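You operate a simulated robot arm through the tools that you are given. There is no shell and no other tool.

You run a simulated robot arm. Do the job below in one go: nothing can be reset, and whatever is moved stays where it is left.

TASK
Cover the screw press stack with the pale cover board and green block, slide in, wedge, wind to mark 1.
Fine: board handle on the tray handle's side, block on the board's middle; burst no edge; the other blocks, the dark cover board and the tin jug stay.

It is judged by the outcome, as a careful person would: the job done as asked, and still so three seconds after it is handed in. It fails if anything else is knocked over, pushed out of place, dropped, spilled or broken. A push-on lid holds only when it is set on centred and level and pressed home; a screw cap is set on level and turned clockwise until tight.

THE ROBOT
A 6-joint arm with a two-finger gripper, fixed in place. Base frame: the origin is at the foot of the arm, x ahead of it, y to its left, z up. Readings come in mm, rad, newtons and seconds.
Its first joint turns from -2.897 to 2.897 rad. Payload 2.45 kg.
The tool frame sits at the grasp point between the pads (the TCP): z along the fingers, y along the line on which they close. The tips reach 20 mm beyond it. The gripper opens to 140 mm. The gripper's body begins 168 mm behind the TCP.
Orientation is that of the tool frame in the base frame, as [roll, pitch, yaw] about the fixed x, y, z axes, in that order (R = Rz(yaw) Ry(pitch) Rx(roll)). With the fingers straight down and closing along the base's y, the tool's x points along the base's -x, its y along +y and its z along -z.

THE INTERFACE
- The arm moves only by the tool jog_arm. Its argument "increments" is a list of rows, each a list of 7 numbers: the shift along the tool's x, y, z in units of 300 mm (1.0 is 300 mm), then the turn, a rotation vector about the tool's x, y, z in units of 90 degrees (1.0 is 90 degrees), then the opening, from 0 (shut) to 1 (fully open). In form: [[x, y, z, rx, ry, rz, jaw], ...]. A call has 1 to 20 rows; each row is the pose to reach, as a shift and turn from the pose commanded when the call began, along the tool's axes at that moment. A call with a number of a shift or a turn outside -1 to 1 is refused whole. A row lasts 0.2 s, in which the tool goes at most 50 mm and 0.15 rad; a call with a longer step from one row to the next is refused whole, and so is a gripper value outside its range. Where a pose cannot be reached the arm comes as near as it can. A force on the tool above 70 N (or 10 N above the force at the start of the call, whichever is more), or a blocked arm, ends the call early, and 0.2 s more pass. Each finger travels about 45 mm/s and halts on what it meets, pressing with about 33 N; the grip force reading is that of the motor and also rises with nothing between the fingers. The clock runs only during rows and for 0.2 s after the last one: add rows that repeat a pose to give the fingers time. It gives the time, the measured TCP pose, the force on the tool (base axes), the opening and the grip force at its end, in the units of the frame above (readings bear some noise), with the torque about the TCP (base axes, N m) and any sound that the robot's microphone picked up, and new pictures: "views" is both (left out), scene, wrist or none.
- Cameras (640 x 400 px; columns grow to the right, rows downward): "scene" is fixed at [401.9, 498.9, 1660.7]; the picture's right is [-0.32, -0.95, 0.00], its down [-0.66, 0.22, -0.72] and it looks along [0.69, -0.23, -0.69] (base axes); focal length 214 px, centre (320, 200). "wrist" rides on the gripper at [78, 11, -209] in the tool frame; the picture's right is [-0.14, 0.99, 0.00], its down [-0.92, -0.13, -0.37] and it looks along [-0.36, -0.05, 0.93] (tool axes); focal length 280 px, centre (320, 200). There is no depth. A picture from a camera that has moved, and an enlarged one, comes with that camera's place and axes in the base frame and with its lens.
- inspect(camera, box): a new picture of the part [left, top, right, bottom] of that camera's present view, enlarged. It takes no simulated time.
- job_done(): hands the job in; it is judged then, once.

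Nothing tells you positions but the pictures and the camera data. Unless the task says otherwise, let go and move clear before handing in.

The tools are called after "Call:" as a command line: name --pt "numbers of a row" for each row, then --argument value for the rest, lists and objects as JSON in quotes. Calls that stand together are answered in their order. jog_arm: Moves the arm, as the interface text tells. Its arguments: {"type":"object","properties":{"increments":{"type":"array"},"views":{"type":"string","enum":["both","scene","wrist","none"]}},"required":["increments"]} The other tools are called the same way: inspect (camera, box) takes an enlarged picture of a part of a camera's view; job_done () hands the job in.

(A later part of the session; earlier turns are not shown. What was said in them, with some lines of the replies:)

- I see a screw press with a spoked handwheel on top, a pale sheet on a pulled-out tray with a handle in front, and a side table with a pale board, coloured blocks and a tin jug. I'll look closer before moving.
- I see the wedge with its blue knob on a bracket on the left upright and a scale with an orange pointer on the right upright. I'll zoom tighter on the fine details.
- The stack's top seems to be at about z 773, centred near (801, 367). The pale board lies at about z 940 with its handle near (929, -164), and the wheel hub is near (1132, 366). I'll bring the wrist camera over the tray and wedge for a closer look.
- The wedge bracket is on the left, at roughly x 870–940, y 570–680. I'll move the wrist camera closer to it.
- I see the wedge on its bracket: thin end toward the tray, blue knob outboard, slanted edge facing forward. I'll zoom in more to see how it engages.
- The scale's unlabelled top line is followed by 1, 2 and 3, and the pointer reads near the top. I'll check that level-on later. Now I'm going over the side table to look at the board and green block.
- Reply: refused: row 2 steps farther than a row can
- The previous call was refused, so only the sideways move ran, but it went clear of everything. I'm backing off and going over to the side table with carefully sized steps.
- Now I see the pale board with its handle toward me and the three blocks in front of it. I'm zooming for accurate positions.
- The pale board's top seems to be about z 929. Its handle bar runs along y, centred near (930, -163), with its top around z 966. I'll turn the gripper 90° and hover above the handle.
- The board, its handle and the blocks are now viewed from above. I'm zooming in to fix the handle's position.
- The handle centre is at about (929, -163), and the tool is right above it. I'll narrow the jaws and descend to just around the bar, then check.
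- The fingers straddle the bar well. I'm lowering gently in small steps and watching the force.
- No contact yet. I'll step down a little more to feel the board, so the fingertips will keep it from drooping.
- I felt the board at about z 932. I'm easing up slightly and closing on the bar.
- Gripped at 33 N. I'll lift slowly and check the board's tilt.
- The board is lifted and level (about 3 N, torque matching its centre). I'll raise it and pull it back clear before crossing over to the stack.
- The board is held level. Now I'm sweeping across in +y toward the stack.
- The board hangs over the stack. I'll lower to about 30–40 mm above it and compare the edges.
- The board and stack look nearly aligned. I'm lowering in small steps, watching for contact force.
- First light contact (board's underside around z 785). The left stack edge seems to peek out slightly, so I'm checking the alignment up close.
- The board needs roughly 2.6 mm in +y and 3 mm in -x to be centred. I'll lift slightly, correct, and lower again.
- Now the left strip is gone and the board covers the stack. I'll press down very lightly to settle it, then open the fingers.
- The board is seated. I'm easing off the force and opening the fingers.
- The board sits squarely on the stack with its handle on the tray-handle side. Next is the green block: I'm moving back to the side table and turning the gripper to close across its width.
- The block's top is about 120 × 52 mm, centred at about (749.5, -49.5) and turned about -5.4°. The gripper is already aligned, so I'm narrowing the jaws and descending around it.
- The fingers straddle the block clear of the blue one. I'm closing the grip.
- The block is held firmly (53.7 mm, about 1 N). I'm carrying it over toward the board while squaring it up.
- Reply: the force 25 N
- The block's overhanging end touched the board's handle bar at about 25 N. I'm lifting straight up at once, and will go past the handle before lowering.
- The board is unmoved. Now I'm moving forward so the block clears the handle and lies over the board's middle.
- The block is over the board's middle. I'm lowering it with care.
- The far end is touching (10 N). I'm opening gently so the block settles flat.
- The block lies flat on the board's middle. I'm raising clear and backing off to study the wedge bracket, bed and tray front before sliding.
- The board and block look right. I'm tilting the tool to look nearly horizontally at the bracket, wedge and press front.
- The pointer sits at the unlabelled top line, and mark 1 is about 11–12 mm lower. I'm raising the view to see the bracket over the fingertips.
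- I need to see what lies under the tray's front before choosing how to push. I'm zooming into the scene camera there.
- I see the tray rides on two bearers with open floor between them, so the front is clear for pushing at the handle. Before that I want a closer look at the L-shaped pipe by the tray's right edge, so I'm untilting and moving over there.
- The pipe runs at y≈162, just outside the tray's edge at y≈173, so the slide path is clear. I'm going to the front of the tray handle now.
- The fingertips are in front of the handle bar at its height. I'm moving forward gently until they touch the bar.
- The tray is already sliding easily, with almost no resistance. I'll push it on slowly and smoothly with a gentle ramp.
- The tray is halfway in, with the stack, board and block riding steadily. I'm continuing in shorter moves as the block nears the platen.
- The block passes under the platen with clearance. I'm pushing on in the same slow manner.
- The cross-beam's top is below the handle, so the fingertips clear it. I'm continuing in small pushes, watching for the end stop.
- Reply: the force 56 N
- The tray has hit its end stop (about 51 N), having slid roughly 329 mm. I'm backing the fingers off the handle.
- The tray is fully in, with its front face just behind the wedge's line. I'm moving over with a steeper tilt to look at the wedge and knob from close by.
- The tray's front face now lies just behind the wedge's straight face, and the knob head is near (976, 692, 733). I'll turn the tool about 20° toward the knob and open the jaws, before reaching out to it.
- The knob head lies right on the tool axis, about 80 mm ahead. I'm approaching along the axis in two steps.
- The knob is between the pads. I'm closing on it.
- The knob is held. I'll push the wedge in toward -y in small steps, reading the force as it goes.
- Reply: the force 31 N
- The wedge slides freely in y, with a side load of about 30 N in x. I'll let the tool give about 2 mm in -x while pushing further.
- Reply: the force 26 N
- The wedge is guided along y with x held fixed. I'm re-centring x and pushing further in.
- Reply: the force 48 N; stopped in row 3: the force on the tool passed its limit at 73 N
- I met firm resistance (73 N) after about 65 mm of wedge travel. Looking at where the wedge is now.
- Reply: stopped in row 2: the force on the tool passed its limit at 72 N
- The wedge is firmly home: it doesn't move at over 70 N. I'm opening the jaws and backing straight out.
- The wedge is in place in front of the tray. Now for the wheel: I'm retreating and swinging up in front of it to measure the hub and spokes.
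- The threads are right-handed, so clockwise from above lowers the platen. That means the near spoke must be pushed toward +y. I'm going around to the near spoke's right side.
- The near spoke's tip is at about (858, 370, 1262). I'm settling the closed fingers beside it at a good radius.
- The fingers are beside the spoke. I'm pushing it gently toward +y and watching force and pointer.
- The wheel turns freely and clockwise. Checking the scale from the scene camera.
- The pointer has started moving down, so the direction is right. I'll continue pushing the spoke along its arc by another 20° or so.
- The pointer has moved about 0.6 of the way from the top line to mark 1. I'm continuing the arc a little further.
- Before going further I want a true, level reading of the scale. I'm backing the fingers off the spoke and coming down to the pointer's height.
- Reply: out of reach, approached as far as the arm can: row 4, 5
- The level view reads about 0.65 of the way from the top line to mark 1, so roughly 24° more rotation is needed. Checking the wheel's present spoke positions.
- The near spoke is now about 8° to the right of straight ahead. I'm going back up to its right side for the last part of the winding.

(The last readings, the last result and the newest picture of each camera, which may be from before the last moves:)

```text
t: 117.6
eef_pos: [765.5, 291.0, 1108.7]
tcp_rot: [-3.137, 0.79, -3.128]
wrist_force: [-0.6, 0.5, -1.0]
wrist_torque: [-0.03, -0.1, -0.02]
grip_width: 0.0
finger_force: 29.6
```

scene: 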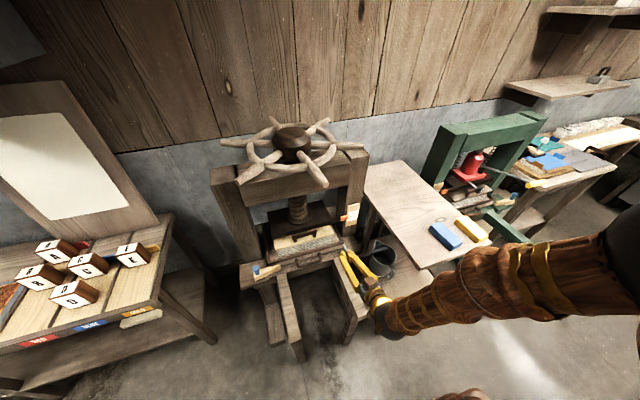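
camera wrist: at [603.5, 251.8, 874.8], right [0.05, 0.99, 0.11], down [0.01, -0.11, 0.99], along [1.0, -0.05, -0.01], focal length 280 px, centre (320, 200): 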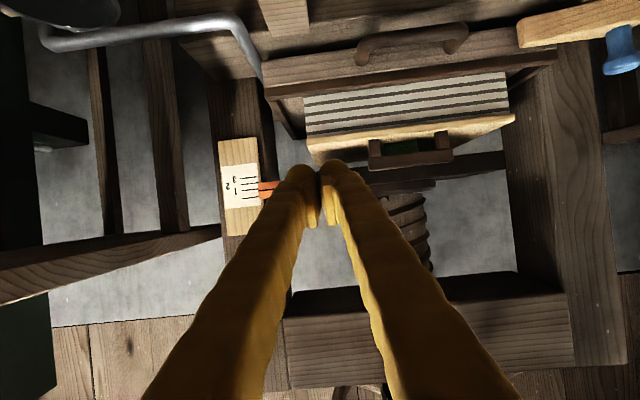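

Call:
jog_arm --pt "-0.1 -0.01 -0.1 0 0 0 0" --pt "-0.2 -0.02 -0.2 0 0 0 0" --pt "-0.3 -0.027 -0.3 0 0 0 0" --pt "-0.36 -0.027 -0.29 0 0 0 0" --pt "-0.44 -0.027 -0.21 0 0 0 0" --pt "-0.52 -0.027 -0.13 0 0 0 0" --pt "-0.6 -0.027 -0.05 0 0 0 0" --pt "-0.66 -0.027 0.01 0 0 0 0"

Call:
inspect --camera "scene" --box '[210, 100, 380, 210]'

Call:
inspect --camera "wrist" --box '[160, 100, 560, 350]'

```text
t: 119.4
eef_pos: [909.6, 283.0, 1247.3]
tcp_rot: [3.138, 0.785, -3.135]
wrist_force: [-0.6, 0.6, 0.4]
wrist_torque: [0.02, 0.01, 0.01]
grip_width: 0.1
finger_force: 29.4
camera wrist: at [706.0, 293.5, 1340.6], right [0.09, 0.99, 0.1], down [0.39, -0.13, 0.91], along [0.92, -0.04, -0.4], focal length 280 px, centre (320, 200)
```

scene: 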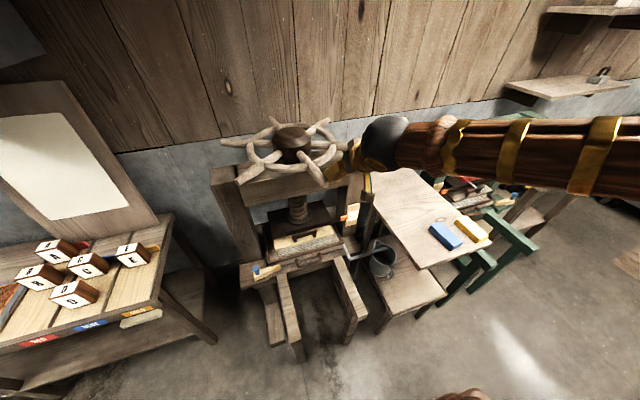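
wrist: 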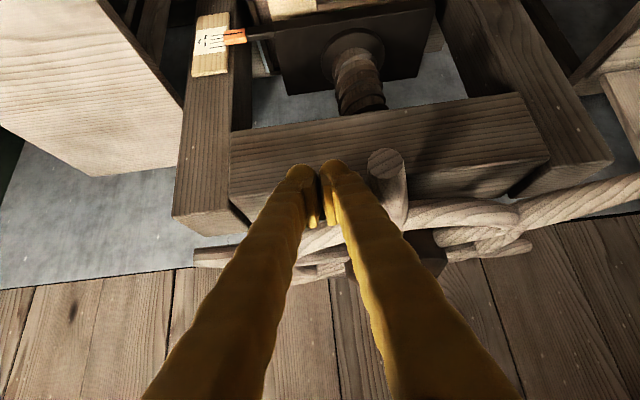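

```text
3.64 times, centred on (295, 155) of scene
camera zoom: at [401.9, 498.9, 1660.7], right [-0.32, -0.95, 0.0], down [-0.66, 0.22, -0.72], along [0.69, -0.23, -0.69], focal length 780 px, centre (411, 364)
```

zoom: 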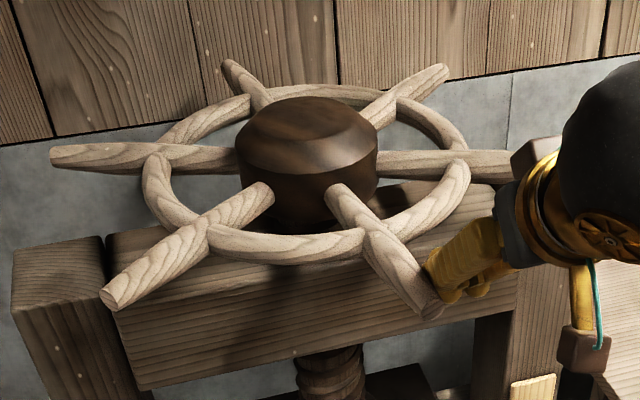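

```text
1.60 times, centred on (360, 225) of wrist
camera zoom: at [706.0, 293.5, 1340.6], right [0.09, 0.99, 0.1], down [0.39, -0.13, 0.91], along [0.92, -0.04, -0.4], focal length 449 px, centre (256, 160)
```

zoom: 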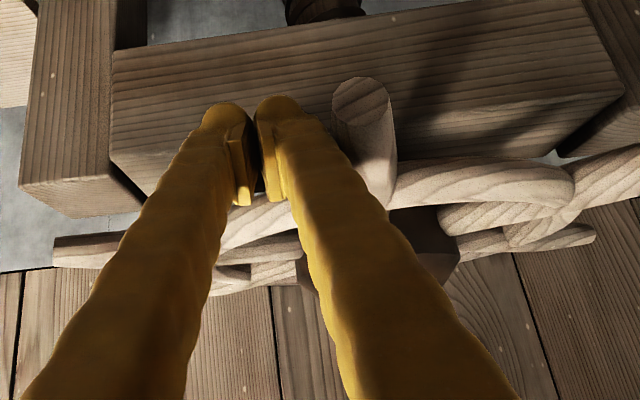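

The fingers are beside the new near spoke. I'm pushing it gently toward +y again.

Call:
jog_arm --pt "0.001 0.02 0 0 0 0 0" --pt "0.003 0.04 0 0 0 0 0" --pt "0.004 0.06 0 0 0 0 0" --pt "0.006 0.08 -0.001 0 0 0 0" --pt "0.007 0.1 -0.001 0 0 0 0" --pt "0.008 0.12 -0.001 0 0 0 0" --pt "0.01 0.14 -0.001 0 0 0 0" --pt "0.011 0.16 -0.001 0 0 0 0" --pt "0.012 0.18 -0.002 0 0 0 0" --pt "0.013 0.2 -0.002 0 0 0 0" --pt "0.014 0.215 -0.002 0 0 0 0" --pt "0.014 0.227 -0.002 0 0 0 0"

Call:
inspect --camera "scene" --box '[335, 195, 375, 225]'

Call:
inspect --camera "scene" --box '[210, 100, 380, 210]'

Call:
inspect --camera "wrist" --box '[140, 0, 300, 100]'

```text
t: 122.0
eef_pos: [905.2, 351.1, 1244.1]
tcp_rot: [3.14, 0.788, -3.137]
wrist_force: [-0.8, -2.1, -1.1]
wrist_torque: [-0.01, 0.01, 0.01]
grip_width: 0.0
finger_force: 29.4
camera wrist: at [701.7, 361.5, 1336.9], right [0.09, 0.99, 0.1], down [0.39, -0.13, 0.91], along [0.92, -0.04, -0.4], focal length 280 px, centre (320, 200)
```

scene: 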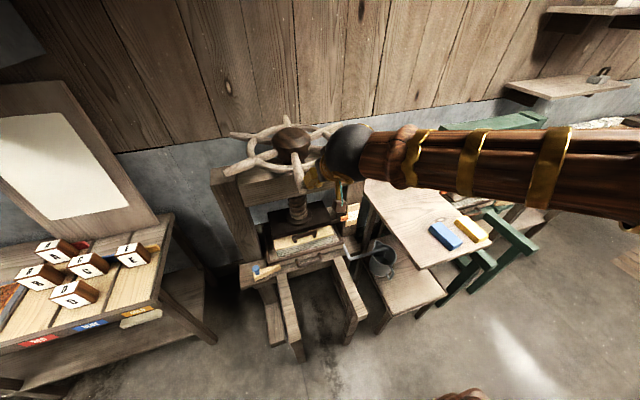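
wrist: 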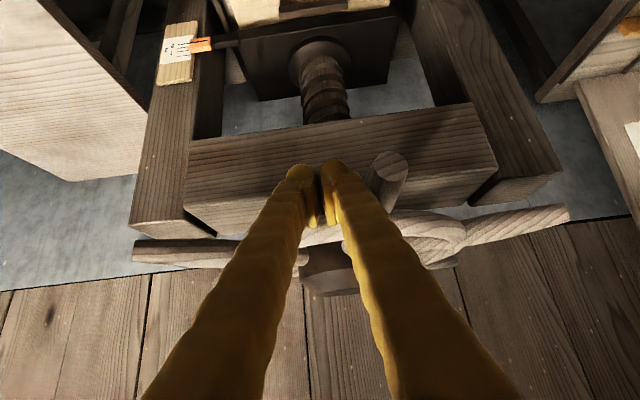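

```text
13.33 times, centred on (355, 210) of scene
camera zoom: at [401.9, 498.9, 1660.7], right [-0.32, -0.95, 0.0], down [-0.66, 0.22, -0.72], along [0.69, -0.23, -0.69], focal length 2860 px, centre (-147, 67)
```

zoom: 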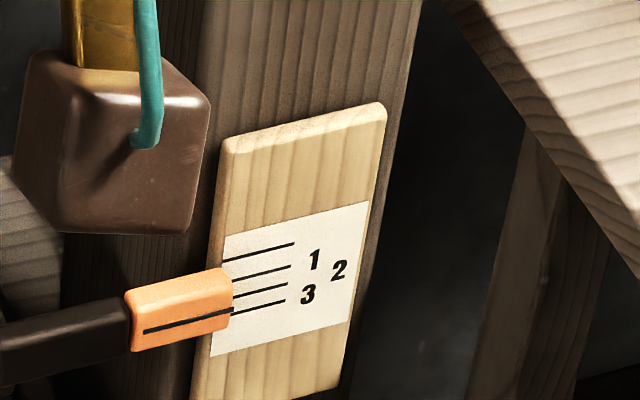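

```text
3.64 times, centred on (295, 155) of scene
camera zoom: at [401.9, 498.9, 1660.7], right [-0.32, -0.95, 0.0], down [-0.66, 0.22, -0.72], along [0.69, -0.23, -0.69], focal length 780 px, centre (411, 364)
```

zoom: 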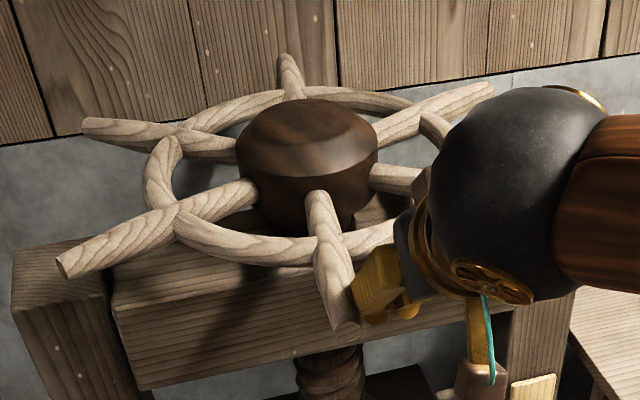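

```text
4.00 times, centred on (220, 50) of wrist
camera zoom: at [701.7, 361.5, 1336.9], right [0.09, 0.99, 0.1], down [0.39, -0.13, 0.91], along [0.92, -0.04, -0.4], focal length 1122 px, centre (720, 800)
```

zoom: 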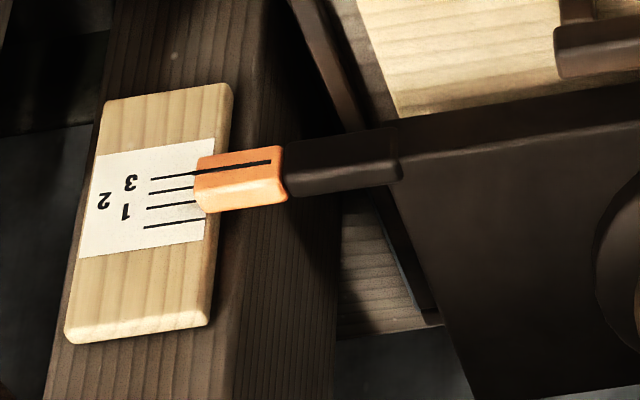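

Reading is now about 0.85. I'm pushing roughly 10° more, slowly.

Call:
jog_arm --pt "0 0.018 0.001 0 0 0 0" --pt "0.001 0.036 0.002 0 0 0 0" --pt "0.001 0.055 0.003 0 0 0 0" --pt "0.001 0.073 0.004 0 0 0 0" --pt "0.002 0.092 0.005 0 0 0 0" --pt "0.002 0.11 0.006 0 0 0 0" --pt "0.002 0.122 0.007 0 0 0 0" --pt "0.002 0.129 0.0075 0 0 0 0"

Call:
inspect --camera "scene" --box '[335, 195, 375, 225]'

Call:
inspect --camera "scene" --box '[210, 100, 380, 210]'

```text
t: 123.8
eef_pos: [904.6, 389.1, 1242.1]
tcp_rot: [3.141, 0.786, -3.137]
wrist_force: [0.2, -3.0, -0.4]
wrist_torque: [0.06, -0.02, -0.01]
grip_width: 0.0
finger_force: 29.5
camera wrist: at [702.5, 400.1, 1335.2], right [0.09, 0.99, 0.1], down [0.39, -0.13, 0.91], along [0.92, -0.04, -0.4], focal length 280 px, centre (320, 200)
```

scene: 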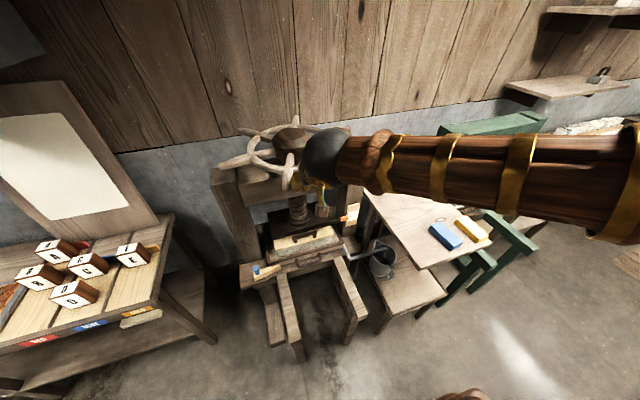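
wrist: 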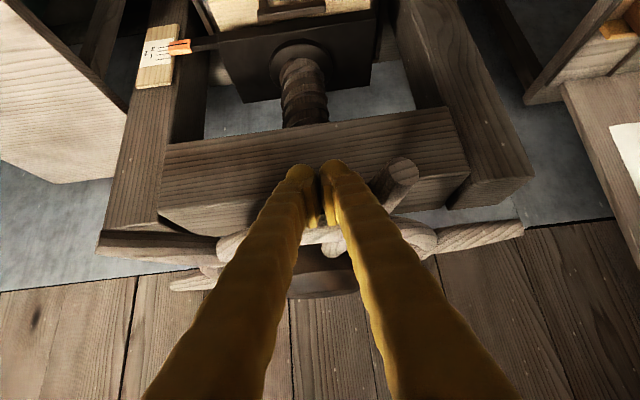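

```text
13.33 times, centred on (355, 210) of scene
camera zoom: at [401.9, 498.9, 1660.7], right [-0.32, -0.95, 0.0], down [-0.66, 0.22, -0.72], along [0.69, -0.23, -0.69], focal length 2860 px, centre (-147, 67)
```

zoom: 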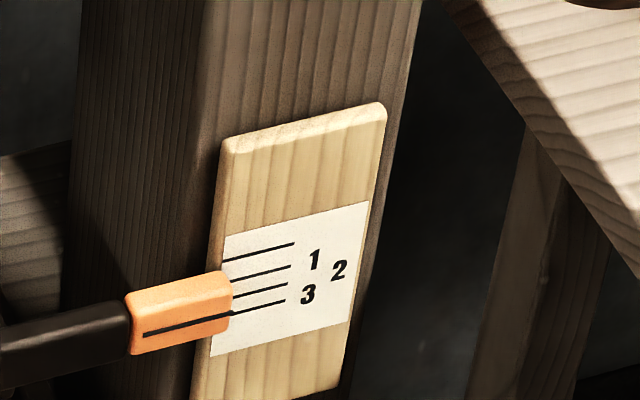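

```text
3.64 times, centred on (295, 155) of scene
camera zoom: at [401.9, 498.9, 1660.7], right [-0.32, -0.95, 0.0], down [-0.66, 0.22, -0.72], along [0.69, -0.23, -0.69], focal length 780 px, centre (411, 364)
```

zoom: 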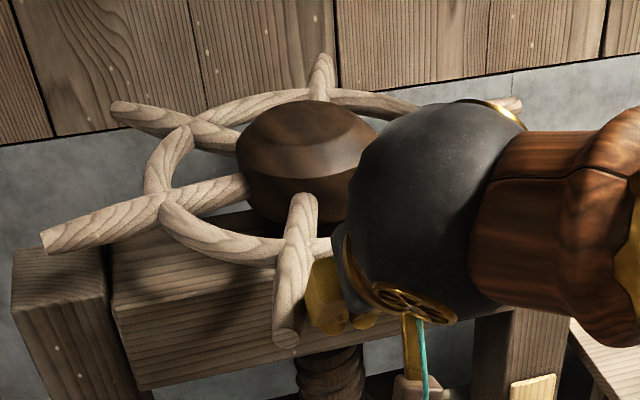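

Reading is about 0.95 by the scene camera. I'm backing off for another level check.

Call:
jog_arm --pt "0 -0.05 0 0 0 0 0" --pt "0.01 -0.13 -0.01 0 0 0 0" --pt "0.1 -0.16 -0.1 0 0 0 0" --pt "0.2 -0.18 -0.2 0 0 0 0" --pt "0.3 -0.2 -0.3 0 0 0 0" --pt "0.36 -0.22 -0.36 0 0 0 0" --views "none"

```text
t: 125.2
eef_pos: [752.1, 322.2, 1239.8]
tcp_rot: [3.138, 0.789, -3.134]
wrist_force: [0.5, 0.0, 0.6]
wrist_torque: [-0.02, 0.0, -0.01]
grip_width: 0.0
finger_force: 30.0
```

Call:
jog_arm --pt "0.087 -0.029 0.101 0 -0.043 0 0" --pt "0.174 -0.058 0.203 0 -0.085 0 0" --pt "0.262 -0.087 0.304 0 -0.128 0 0" --pt "0.349 -0.115 0.405 0 -0.17 0 0" --pt "0.436 -0.144 0.507 0 -0.213 0 0" --pt "0.523 -0.173 0.608 0 -0.2556 0 0" --views "none"

```text
t: 126.6
eef_pos: [771.6, 272.0, 1000.1]
tcp_rot: [3.137, 1.191, -3.138]
wrist_force: [-1.4, -0.6, -0.5]
wrist_torque: [0.02, 0.0, -0.01]
grip_width: 0.0
finger_force: 29.5
```

Call:
jog_arm --pt "0.074 -0.031 0.089 0 0 0 0" --pt "0.147 -0.063 0.178 0 0 0 0" --pt "0.221 -0.094 0.267 0 0 0 0" --pt "0.294 -0.126 0.356 0 0 0 0" --pt "0.368 -0.157 0.445 0 0 0 0" --pt "0.368 -0.157 0.445 0 0 0 0"

Call:
inspect --camera "wrist" --box '[220, 150, 300, 230]'

Call:
inspect --camera "wrist" --box '[340, 80, 560, 240]'

```text
t: 128.0
eef_pos: [859.6, 231.4, 855.5]
tcp_rot: [-3.094, 1.182, -3.098]
wrist_force: [0.0, 0.3, -0.2]
wrist_torque: [-0.01, -0.01, 0.0]
grip_width: 0.1
finger_force: 29.3
out of reach, approached as far as the arm can: row 5, 6
camera wrist: at [637.2, 242.2, 863.4], right [0.05, 0.99, 0.11], down [0.01, -0.11, 0.99], along [1.0, -0.05, -0.01], focal length 280 px, centre (320, 200)
```

scene: 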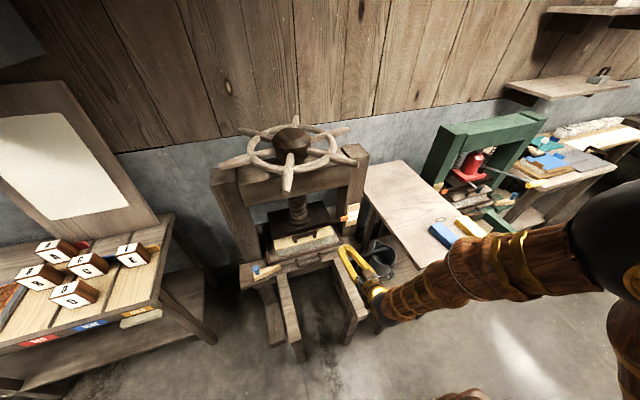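
wrist: 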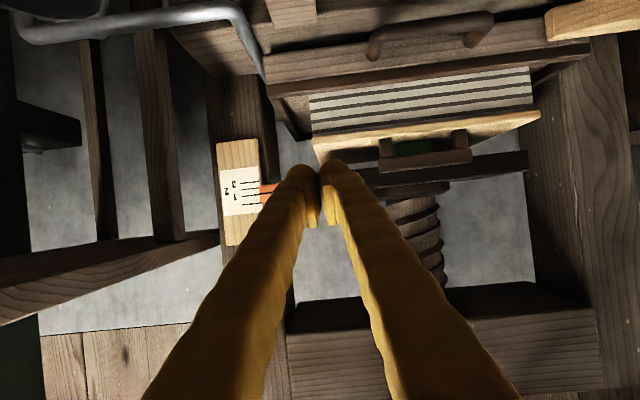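

```text
5.00 times, centred on (260, 190) of wrist
camera zoom: at [637.2, 242.2, 863.4], right [0.05, 0.99, 0.11], down [0.01, -0.11, 0.99], along [1.0, -0.05, -0.01], focal length 1402 px, centre (620, 250)
```

zoom: 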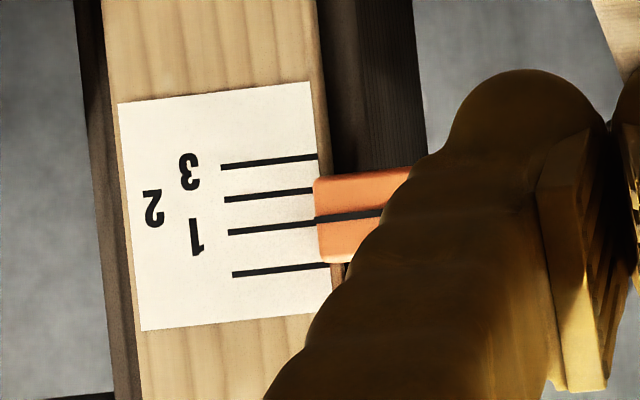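

```text
2.50 times, centred on (450, 160) of wrist
camera zoom: at [637.2, 242.2, 863.4], right [0.05, 0.99, 0.11], down [0.01, -0.11, 0.99], along [1.0, -0.05, -0.01], focal length 701 px, centre (-5, 300)
```

zoom: 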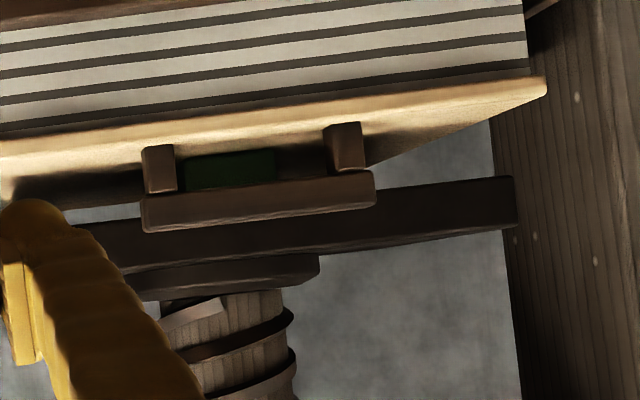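

The pointer appears at or just past the "1" line, but the camera is about 20 mm higher than the pointer, so there is parallax. I'll shift to a more reachable spot right at pointer height for an exact reading.

Call:
jog_arm --pt "-0.005 0.08 0.05 0 0 0 0" --pt "-0.012 0.17 0.1 0 0 0 0" --pt "-0.0217 0.25 0.153 0 0 0 0" --pt "-0.0217 0.25 0.153 0 0 0 0"

Call:
inspect --camera "wrist" --box '[140, 140, 240, 240]'

Call:
inspect --camera "wrist" --box '[300, 80, 520, 240]'

```text
t: 129.0
eef_pos: [904.2, 306.0, 845.3]
tcp_rot: [3.137, 1.188, -3.136]
wrist_force: [-1.2, -0.9, -0.6]
wrist_torque: [0.0, -0.04, 0.01]
grip_width: 0.1
finger_force: 29.5
camera wrist: at [681.1, 316.3, 851.3], right [0.04, 0.99, 0.13], down [0.0, -0.13, 0.99], along [1.0, -0.04, -0.01], focal length 280 px, centre (320, 200)
```

scene: 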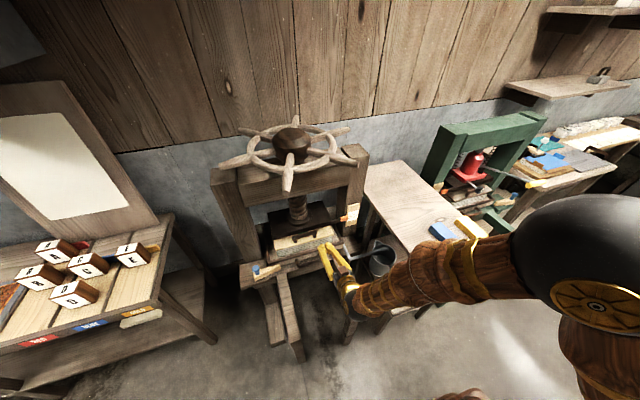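
wrist: 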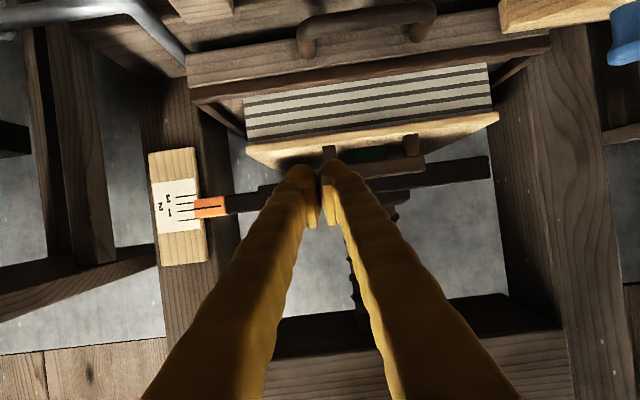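

```text
4.00 times, centred on (190, 190) of wrist
camera zoom: at [681.1, 316.3, 851.3], right [0.04, 0.99, 0.13], down [0.0, -0.13, 0.99], along [1.0, -0.04, -0.01], focal length 1122 px, centre (840, 240)
```

zoom: 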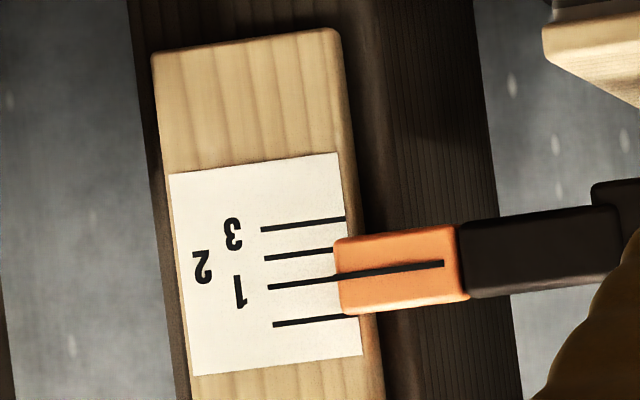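

```text
2.50 times, centred on (410, 160) of wrist
camera zoom: at [681.1, 316.3, 851.3], right [0.04, 0.99, 0.13], down [0.0, -0.13, 0.99], along [1.0, -0.04, -0.01], focal length 701 px, centre (95, 300)
```

zoom: 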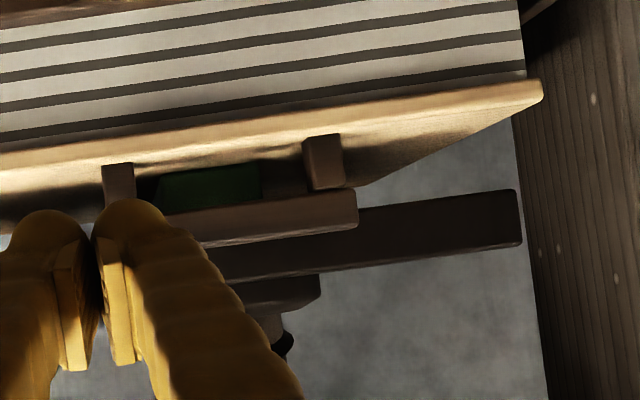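

The pointer is essentially on the "1" line. I'm zooming further to measure any residual offset.

Call:
inspect --camera "wrist" --box '[165, 175, 235, 225]'

Call:
inspect --camera "wrist" --box '[330, 130, 400, 180]'

```text
8.00 times, centred on (200, 200) of wrist
camera zoom: at [681.1, 316.3, 851.3], right [0.04, 0.99, 0.13], down [0.0, -0.13, 0.99], along [1.0, -0.04, -0.01], focal length 2243 px, centre (1280, 200)
```

zoom: 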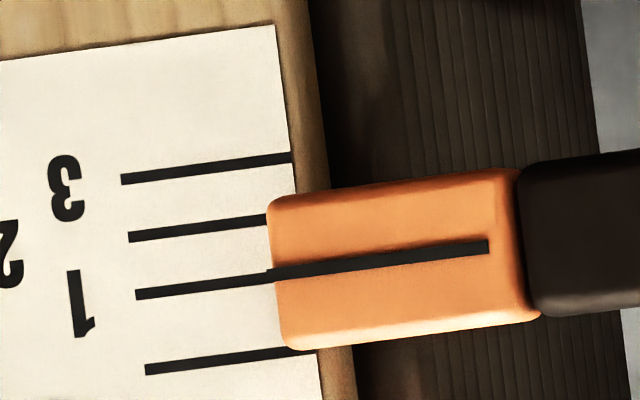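

```text
8.00 times, centred on (365, 155) of wrist
camera zoom: at [681.1, 316.3, 851.3], right [0.04, 0.99, 0.13], down [0.0, -0.13, 0.99], along [1.0, -0.04, -0.01], focal length 2243 px, centre (-40, 560)
```

zoom: 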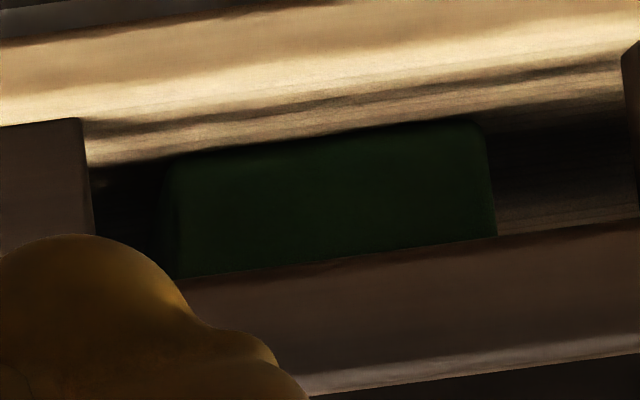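

The pointer line coincides with the "1" line (about 0.98 after the small parallax correction). I'm checking that it holds and that everything else is in order.

Call:
inspect --camera "scene" --box '[335, 195, 375, 225]'

Call:
inspect --camera "scene" --box '[230, 200, 370, 300]'

Call:
inspect --camera "scene" --box '[330, 150, 530, 320]'

Call:
inspect --camera "wrist" --box '[180, 0, 560, 260]'

```text
13.33 times, centred on (355, 210) of scene
camera zoom: at [401.9, 498.9, 1660.7], right [-0.32, -0.95, 0.0], down [-0.66, 0.22, -0.72], along [0.69, -0.23, -0.69], focal length 2860 px, centre (-147, 67)
```

zoom: 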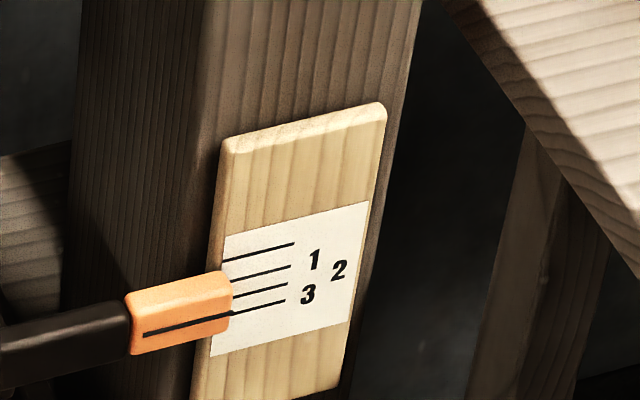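

```text
4.00 times, centred on (300, 250) of scene
camera zoom: at [401.9, 498.9, 1660.7], right [-0.32, -0.95, 0.0], down [-0.66, 0.22, -0.72], along [0.69, -0.23, -0.69], focal length 858 px, centre (400, 0)
```

zoom: 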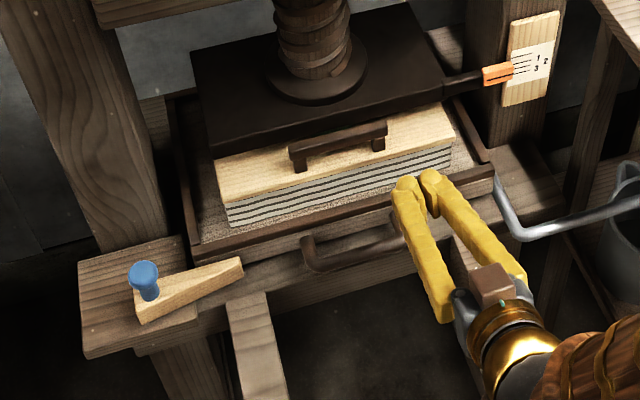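

```text
2.35 times, centred on (430, 235) of scene
camera zoom: at [401.9, 498.9, 1660.7], right [-0.32, -0.95, 0.0], down [-0.66, 0.22, -0.72], along [0.69, -0.23, -0.69], focal length 505 px, centre (61, 118)
```

zoom: 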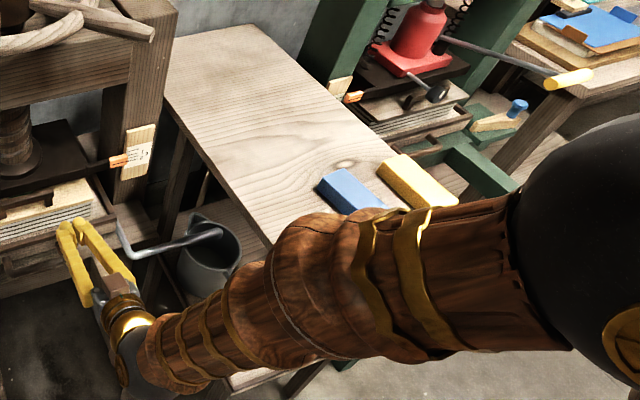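

```text
1.54 times, centred on (370, 130) of wrist
camera zoom: at [681.1, 316.3, 851.3], right [0.04, 0.99, 0.13], down [0.0, -0.13, 0.99], along [1.0, -0.04, -0.01], focal length 431 px, centre (243, 308)
```

zoom: 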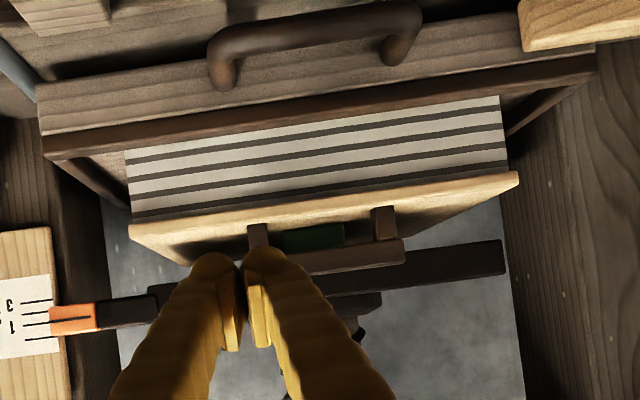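

The pointer holds on mark 1, and the stack, board, block, tray and wedge look right. The other blocks, dark board and jug are untouched. I'm moving the arm clear.

Call:
jog_arm --pt "0 0 -0.08 0 0 0 0" --pt "0 0 -0.2 0 0 0 0" --pt "0 0 -0.33 0 0 0 0" --pt "0 0 -0.45 0 0 0 0" --pt "-0.08 0 -0.54 0 0.04 0 0" --pt "-0.2 0 -0.58 0 0.09 0 0" --pt "-0.32 0 -0.62 0 0.14 0 0" --pt "-0.44 0 -0.66 0 0.19 0 0" --pt "-0.56 0 -0.7 0 0.25 0 0"

Call:
inspect --camera "scene" --box '[335, 195, 375, 225]'

Call:
inspect --camera "scene" --box '[210, 100, 490, 300]'

```text
t: 131.0
eef_pos: [769.7, 304.9, 1080.9]
tcp_rot: [3.141, 0.8, -3.131]
wrist_force: [-0.2, 0.1, -0.6]
wrist_torque: [0.02, -0.1, -0.01]
grip_width: 0.0
finger_force: 29.0
camera wrist: at [567.6, 313.9, 1172.6], right [0.09, 0.99, 0.1], down [0.38, -0.12, 0.92], along [0.92, -0.04, -0.39], focal length 280 px, centre (320, 200)
```

scene: 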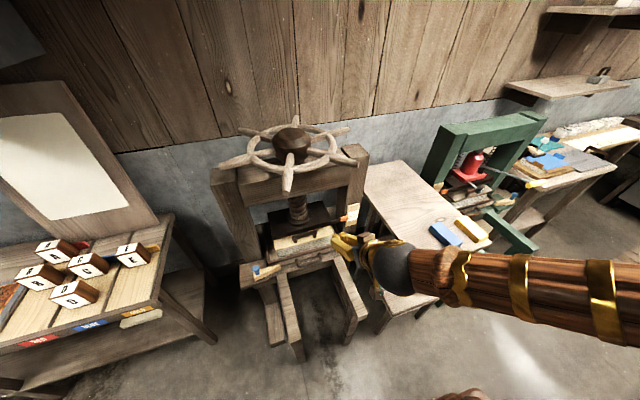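
wrist: 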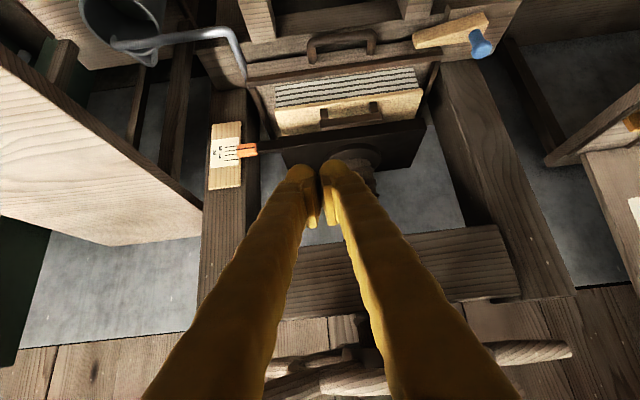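

```text
13.33 times, centred on (355, 210) of scene
camera zoom: at [401.9, 498.9, 1660.7], right [-0.32, -0.95, 0.0], down [-0.66, 0.22, -0.72], along [0.69, -0.23, -0.69], focal length 2860 px, centre (-147, 67)
```

zoom: 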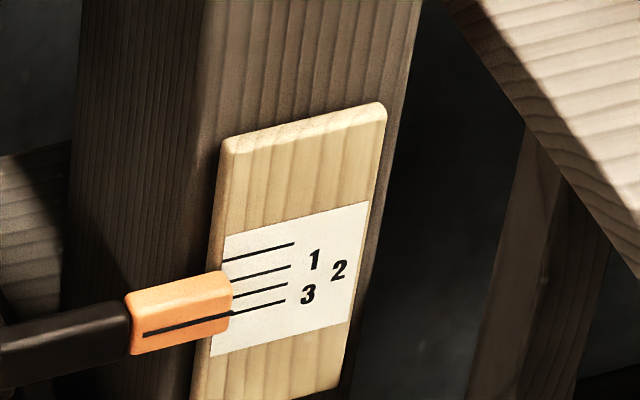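

```text
2.00 times, centred on (350, 200) of scene
camera zoom: at [401.9, 498.9, 1660.7], right [-0.32, -0.95, 0.0], down [-0.66, 0.22, -0.72], along [0.69, -0.23, -0.69], focal length 429 px, centre (260, 200)
```

zoom: 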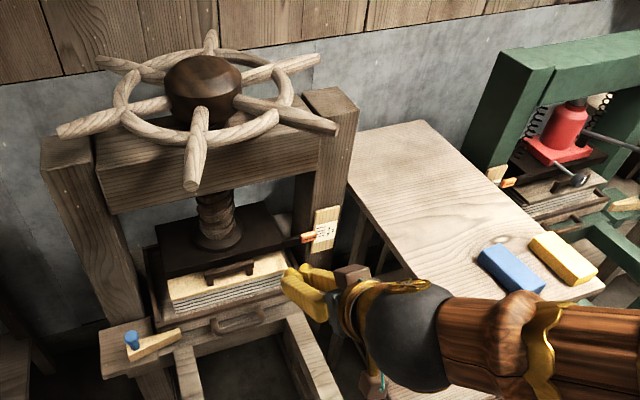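

Everything holds: the pointer is steady on mark 1, and the wedge, tray, board and block are in place. I'll draw the arm a bit further back and then hand in.

Call:
jog_arm --pt "0.07 -0.03 -0.07 0 0 0 0" --pt "0.15 -0.07 -0.15 0 0 0 0" --pt "0.23 -0.12 -0.23 0 0 0 0" --pt "0.3 -0.16 -0.3 0 0 0 0" --pt "0.3 -0.16 -0.3 0 0 0 0" --pt "0.3 -0.16 -0.3 0 0 0 0"

Call:
inspect --camera "scene" --box '[335, 195, 375, 225]'

Call:
inspect --camera "scene" --box '[210, 100, 530, 320]'

```text
t: 132.4
eef_pos: [644.2, 256.0, 1079.1]
tcp_rot: [3.141, 0.796, -3.134]
wrist_force: [0.7, 0.1, 0.7]
wrist_torque: [0.03, 0.03, -0.03]
grip_width: 0.0
finger_force: 29.3
camera wrist: at [440.2, 265.9, 1170.7], right [0.09, 0.99, 0.1], down [0.38, -0.13, 0.92], along [0.92, -0.04, -0.39], focal length 280 px, centre (320, 200)
```

scene: 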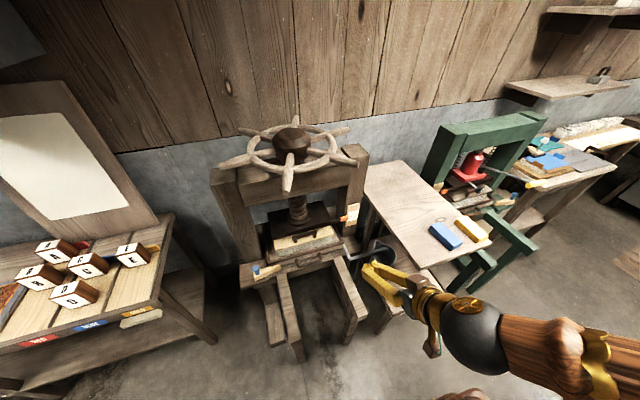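
wrist: 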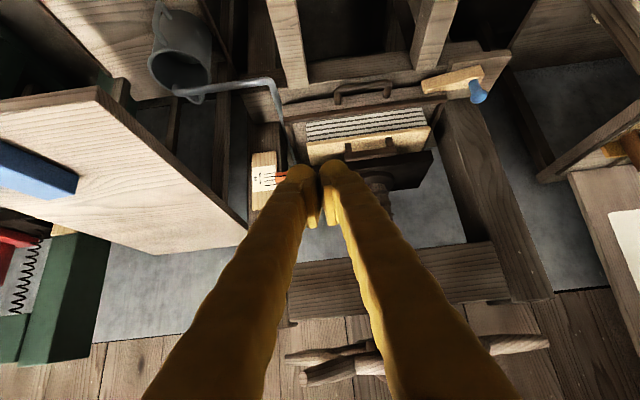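

```text
13.33 times, centred on (355, 210) of scene
camera zoom: at [401.9, 498.9, 1660.7], right [-0.32, -0.95, 0.0], down [-0.66, 0.22, -0.72], along [0.69, -0.23, -0.69], focal length 2860 px, centre (-147, 67)
```

zoom: 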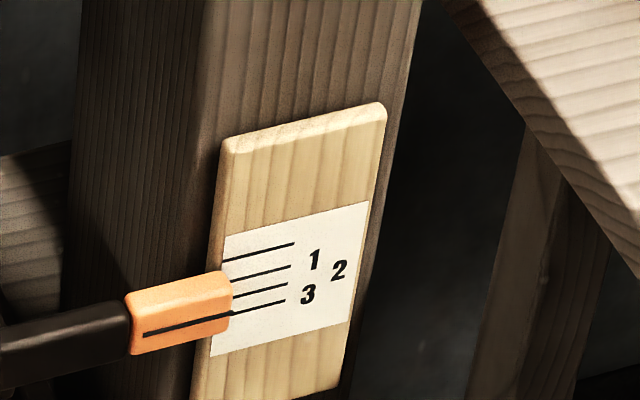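

```text
1.82 times, centred on (370, 210) of scene
camera zoom: at [401.9, 498.9, 1660.7], right [-0.32, -0.95, 0.0], down [-0.66, 0.22, -0.72], along [0.69, -0.23, -0.69], focal length 390 px, centre (229, 182)
```

zoom: 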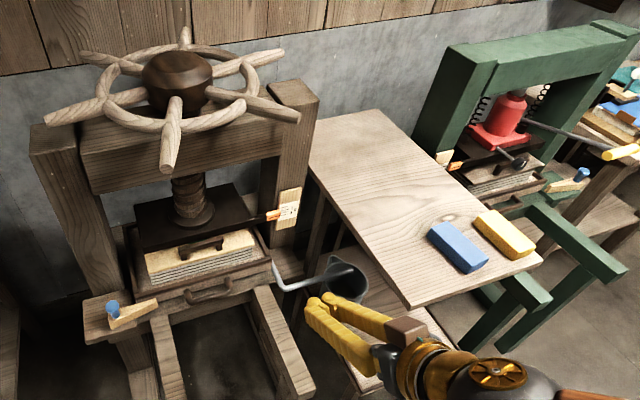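

The arm is clear of everything. The pointer rests on mark 1, the wedge and tray are home, the board handle is on the tray-handle side, and the jug, other blocks and dark board are where they were. I'm handing in the job.

Call:
job_done

```text
The job is handed in.
```

The press job is done and handed in. I haven't seen the judge's result.

- **Cover board:** The pale board lies squarely on the stack, with its handle on the tray handle's side.
- **Green block:** It rests flat on the board's middle, within about 5 mm of centre. While I was carrying it in, one end touched the board's handle at about 25 N. I lifted straight off and the board had not moved.
- **Tray:** It slid in about 329 mm until it hit its stop.
- **Wedge:** I pushed it in about 65 mm by the knob. It then held firm against more than 70 N.
- **Screw:** I wound it clockwise in two pushes. The pointer sits on mark 1, at about 0.98 of the way from the top line when read level, and it stayed there after I let go. I could not see the block's top behind the board handle. I took it that the platen bears on it because the wheel pushed back by about 3 N at the end.
- **Everything else:** The stack edges look intact. The blue and yellow blocks, the dark cover board and the tin jug look unmoved.
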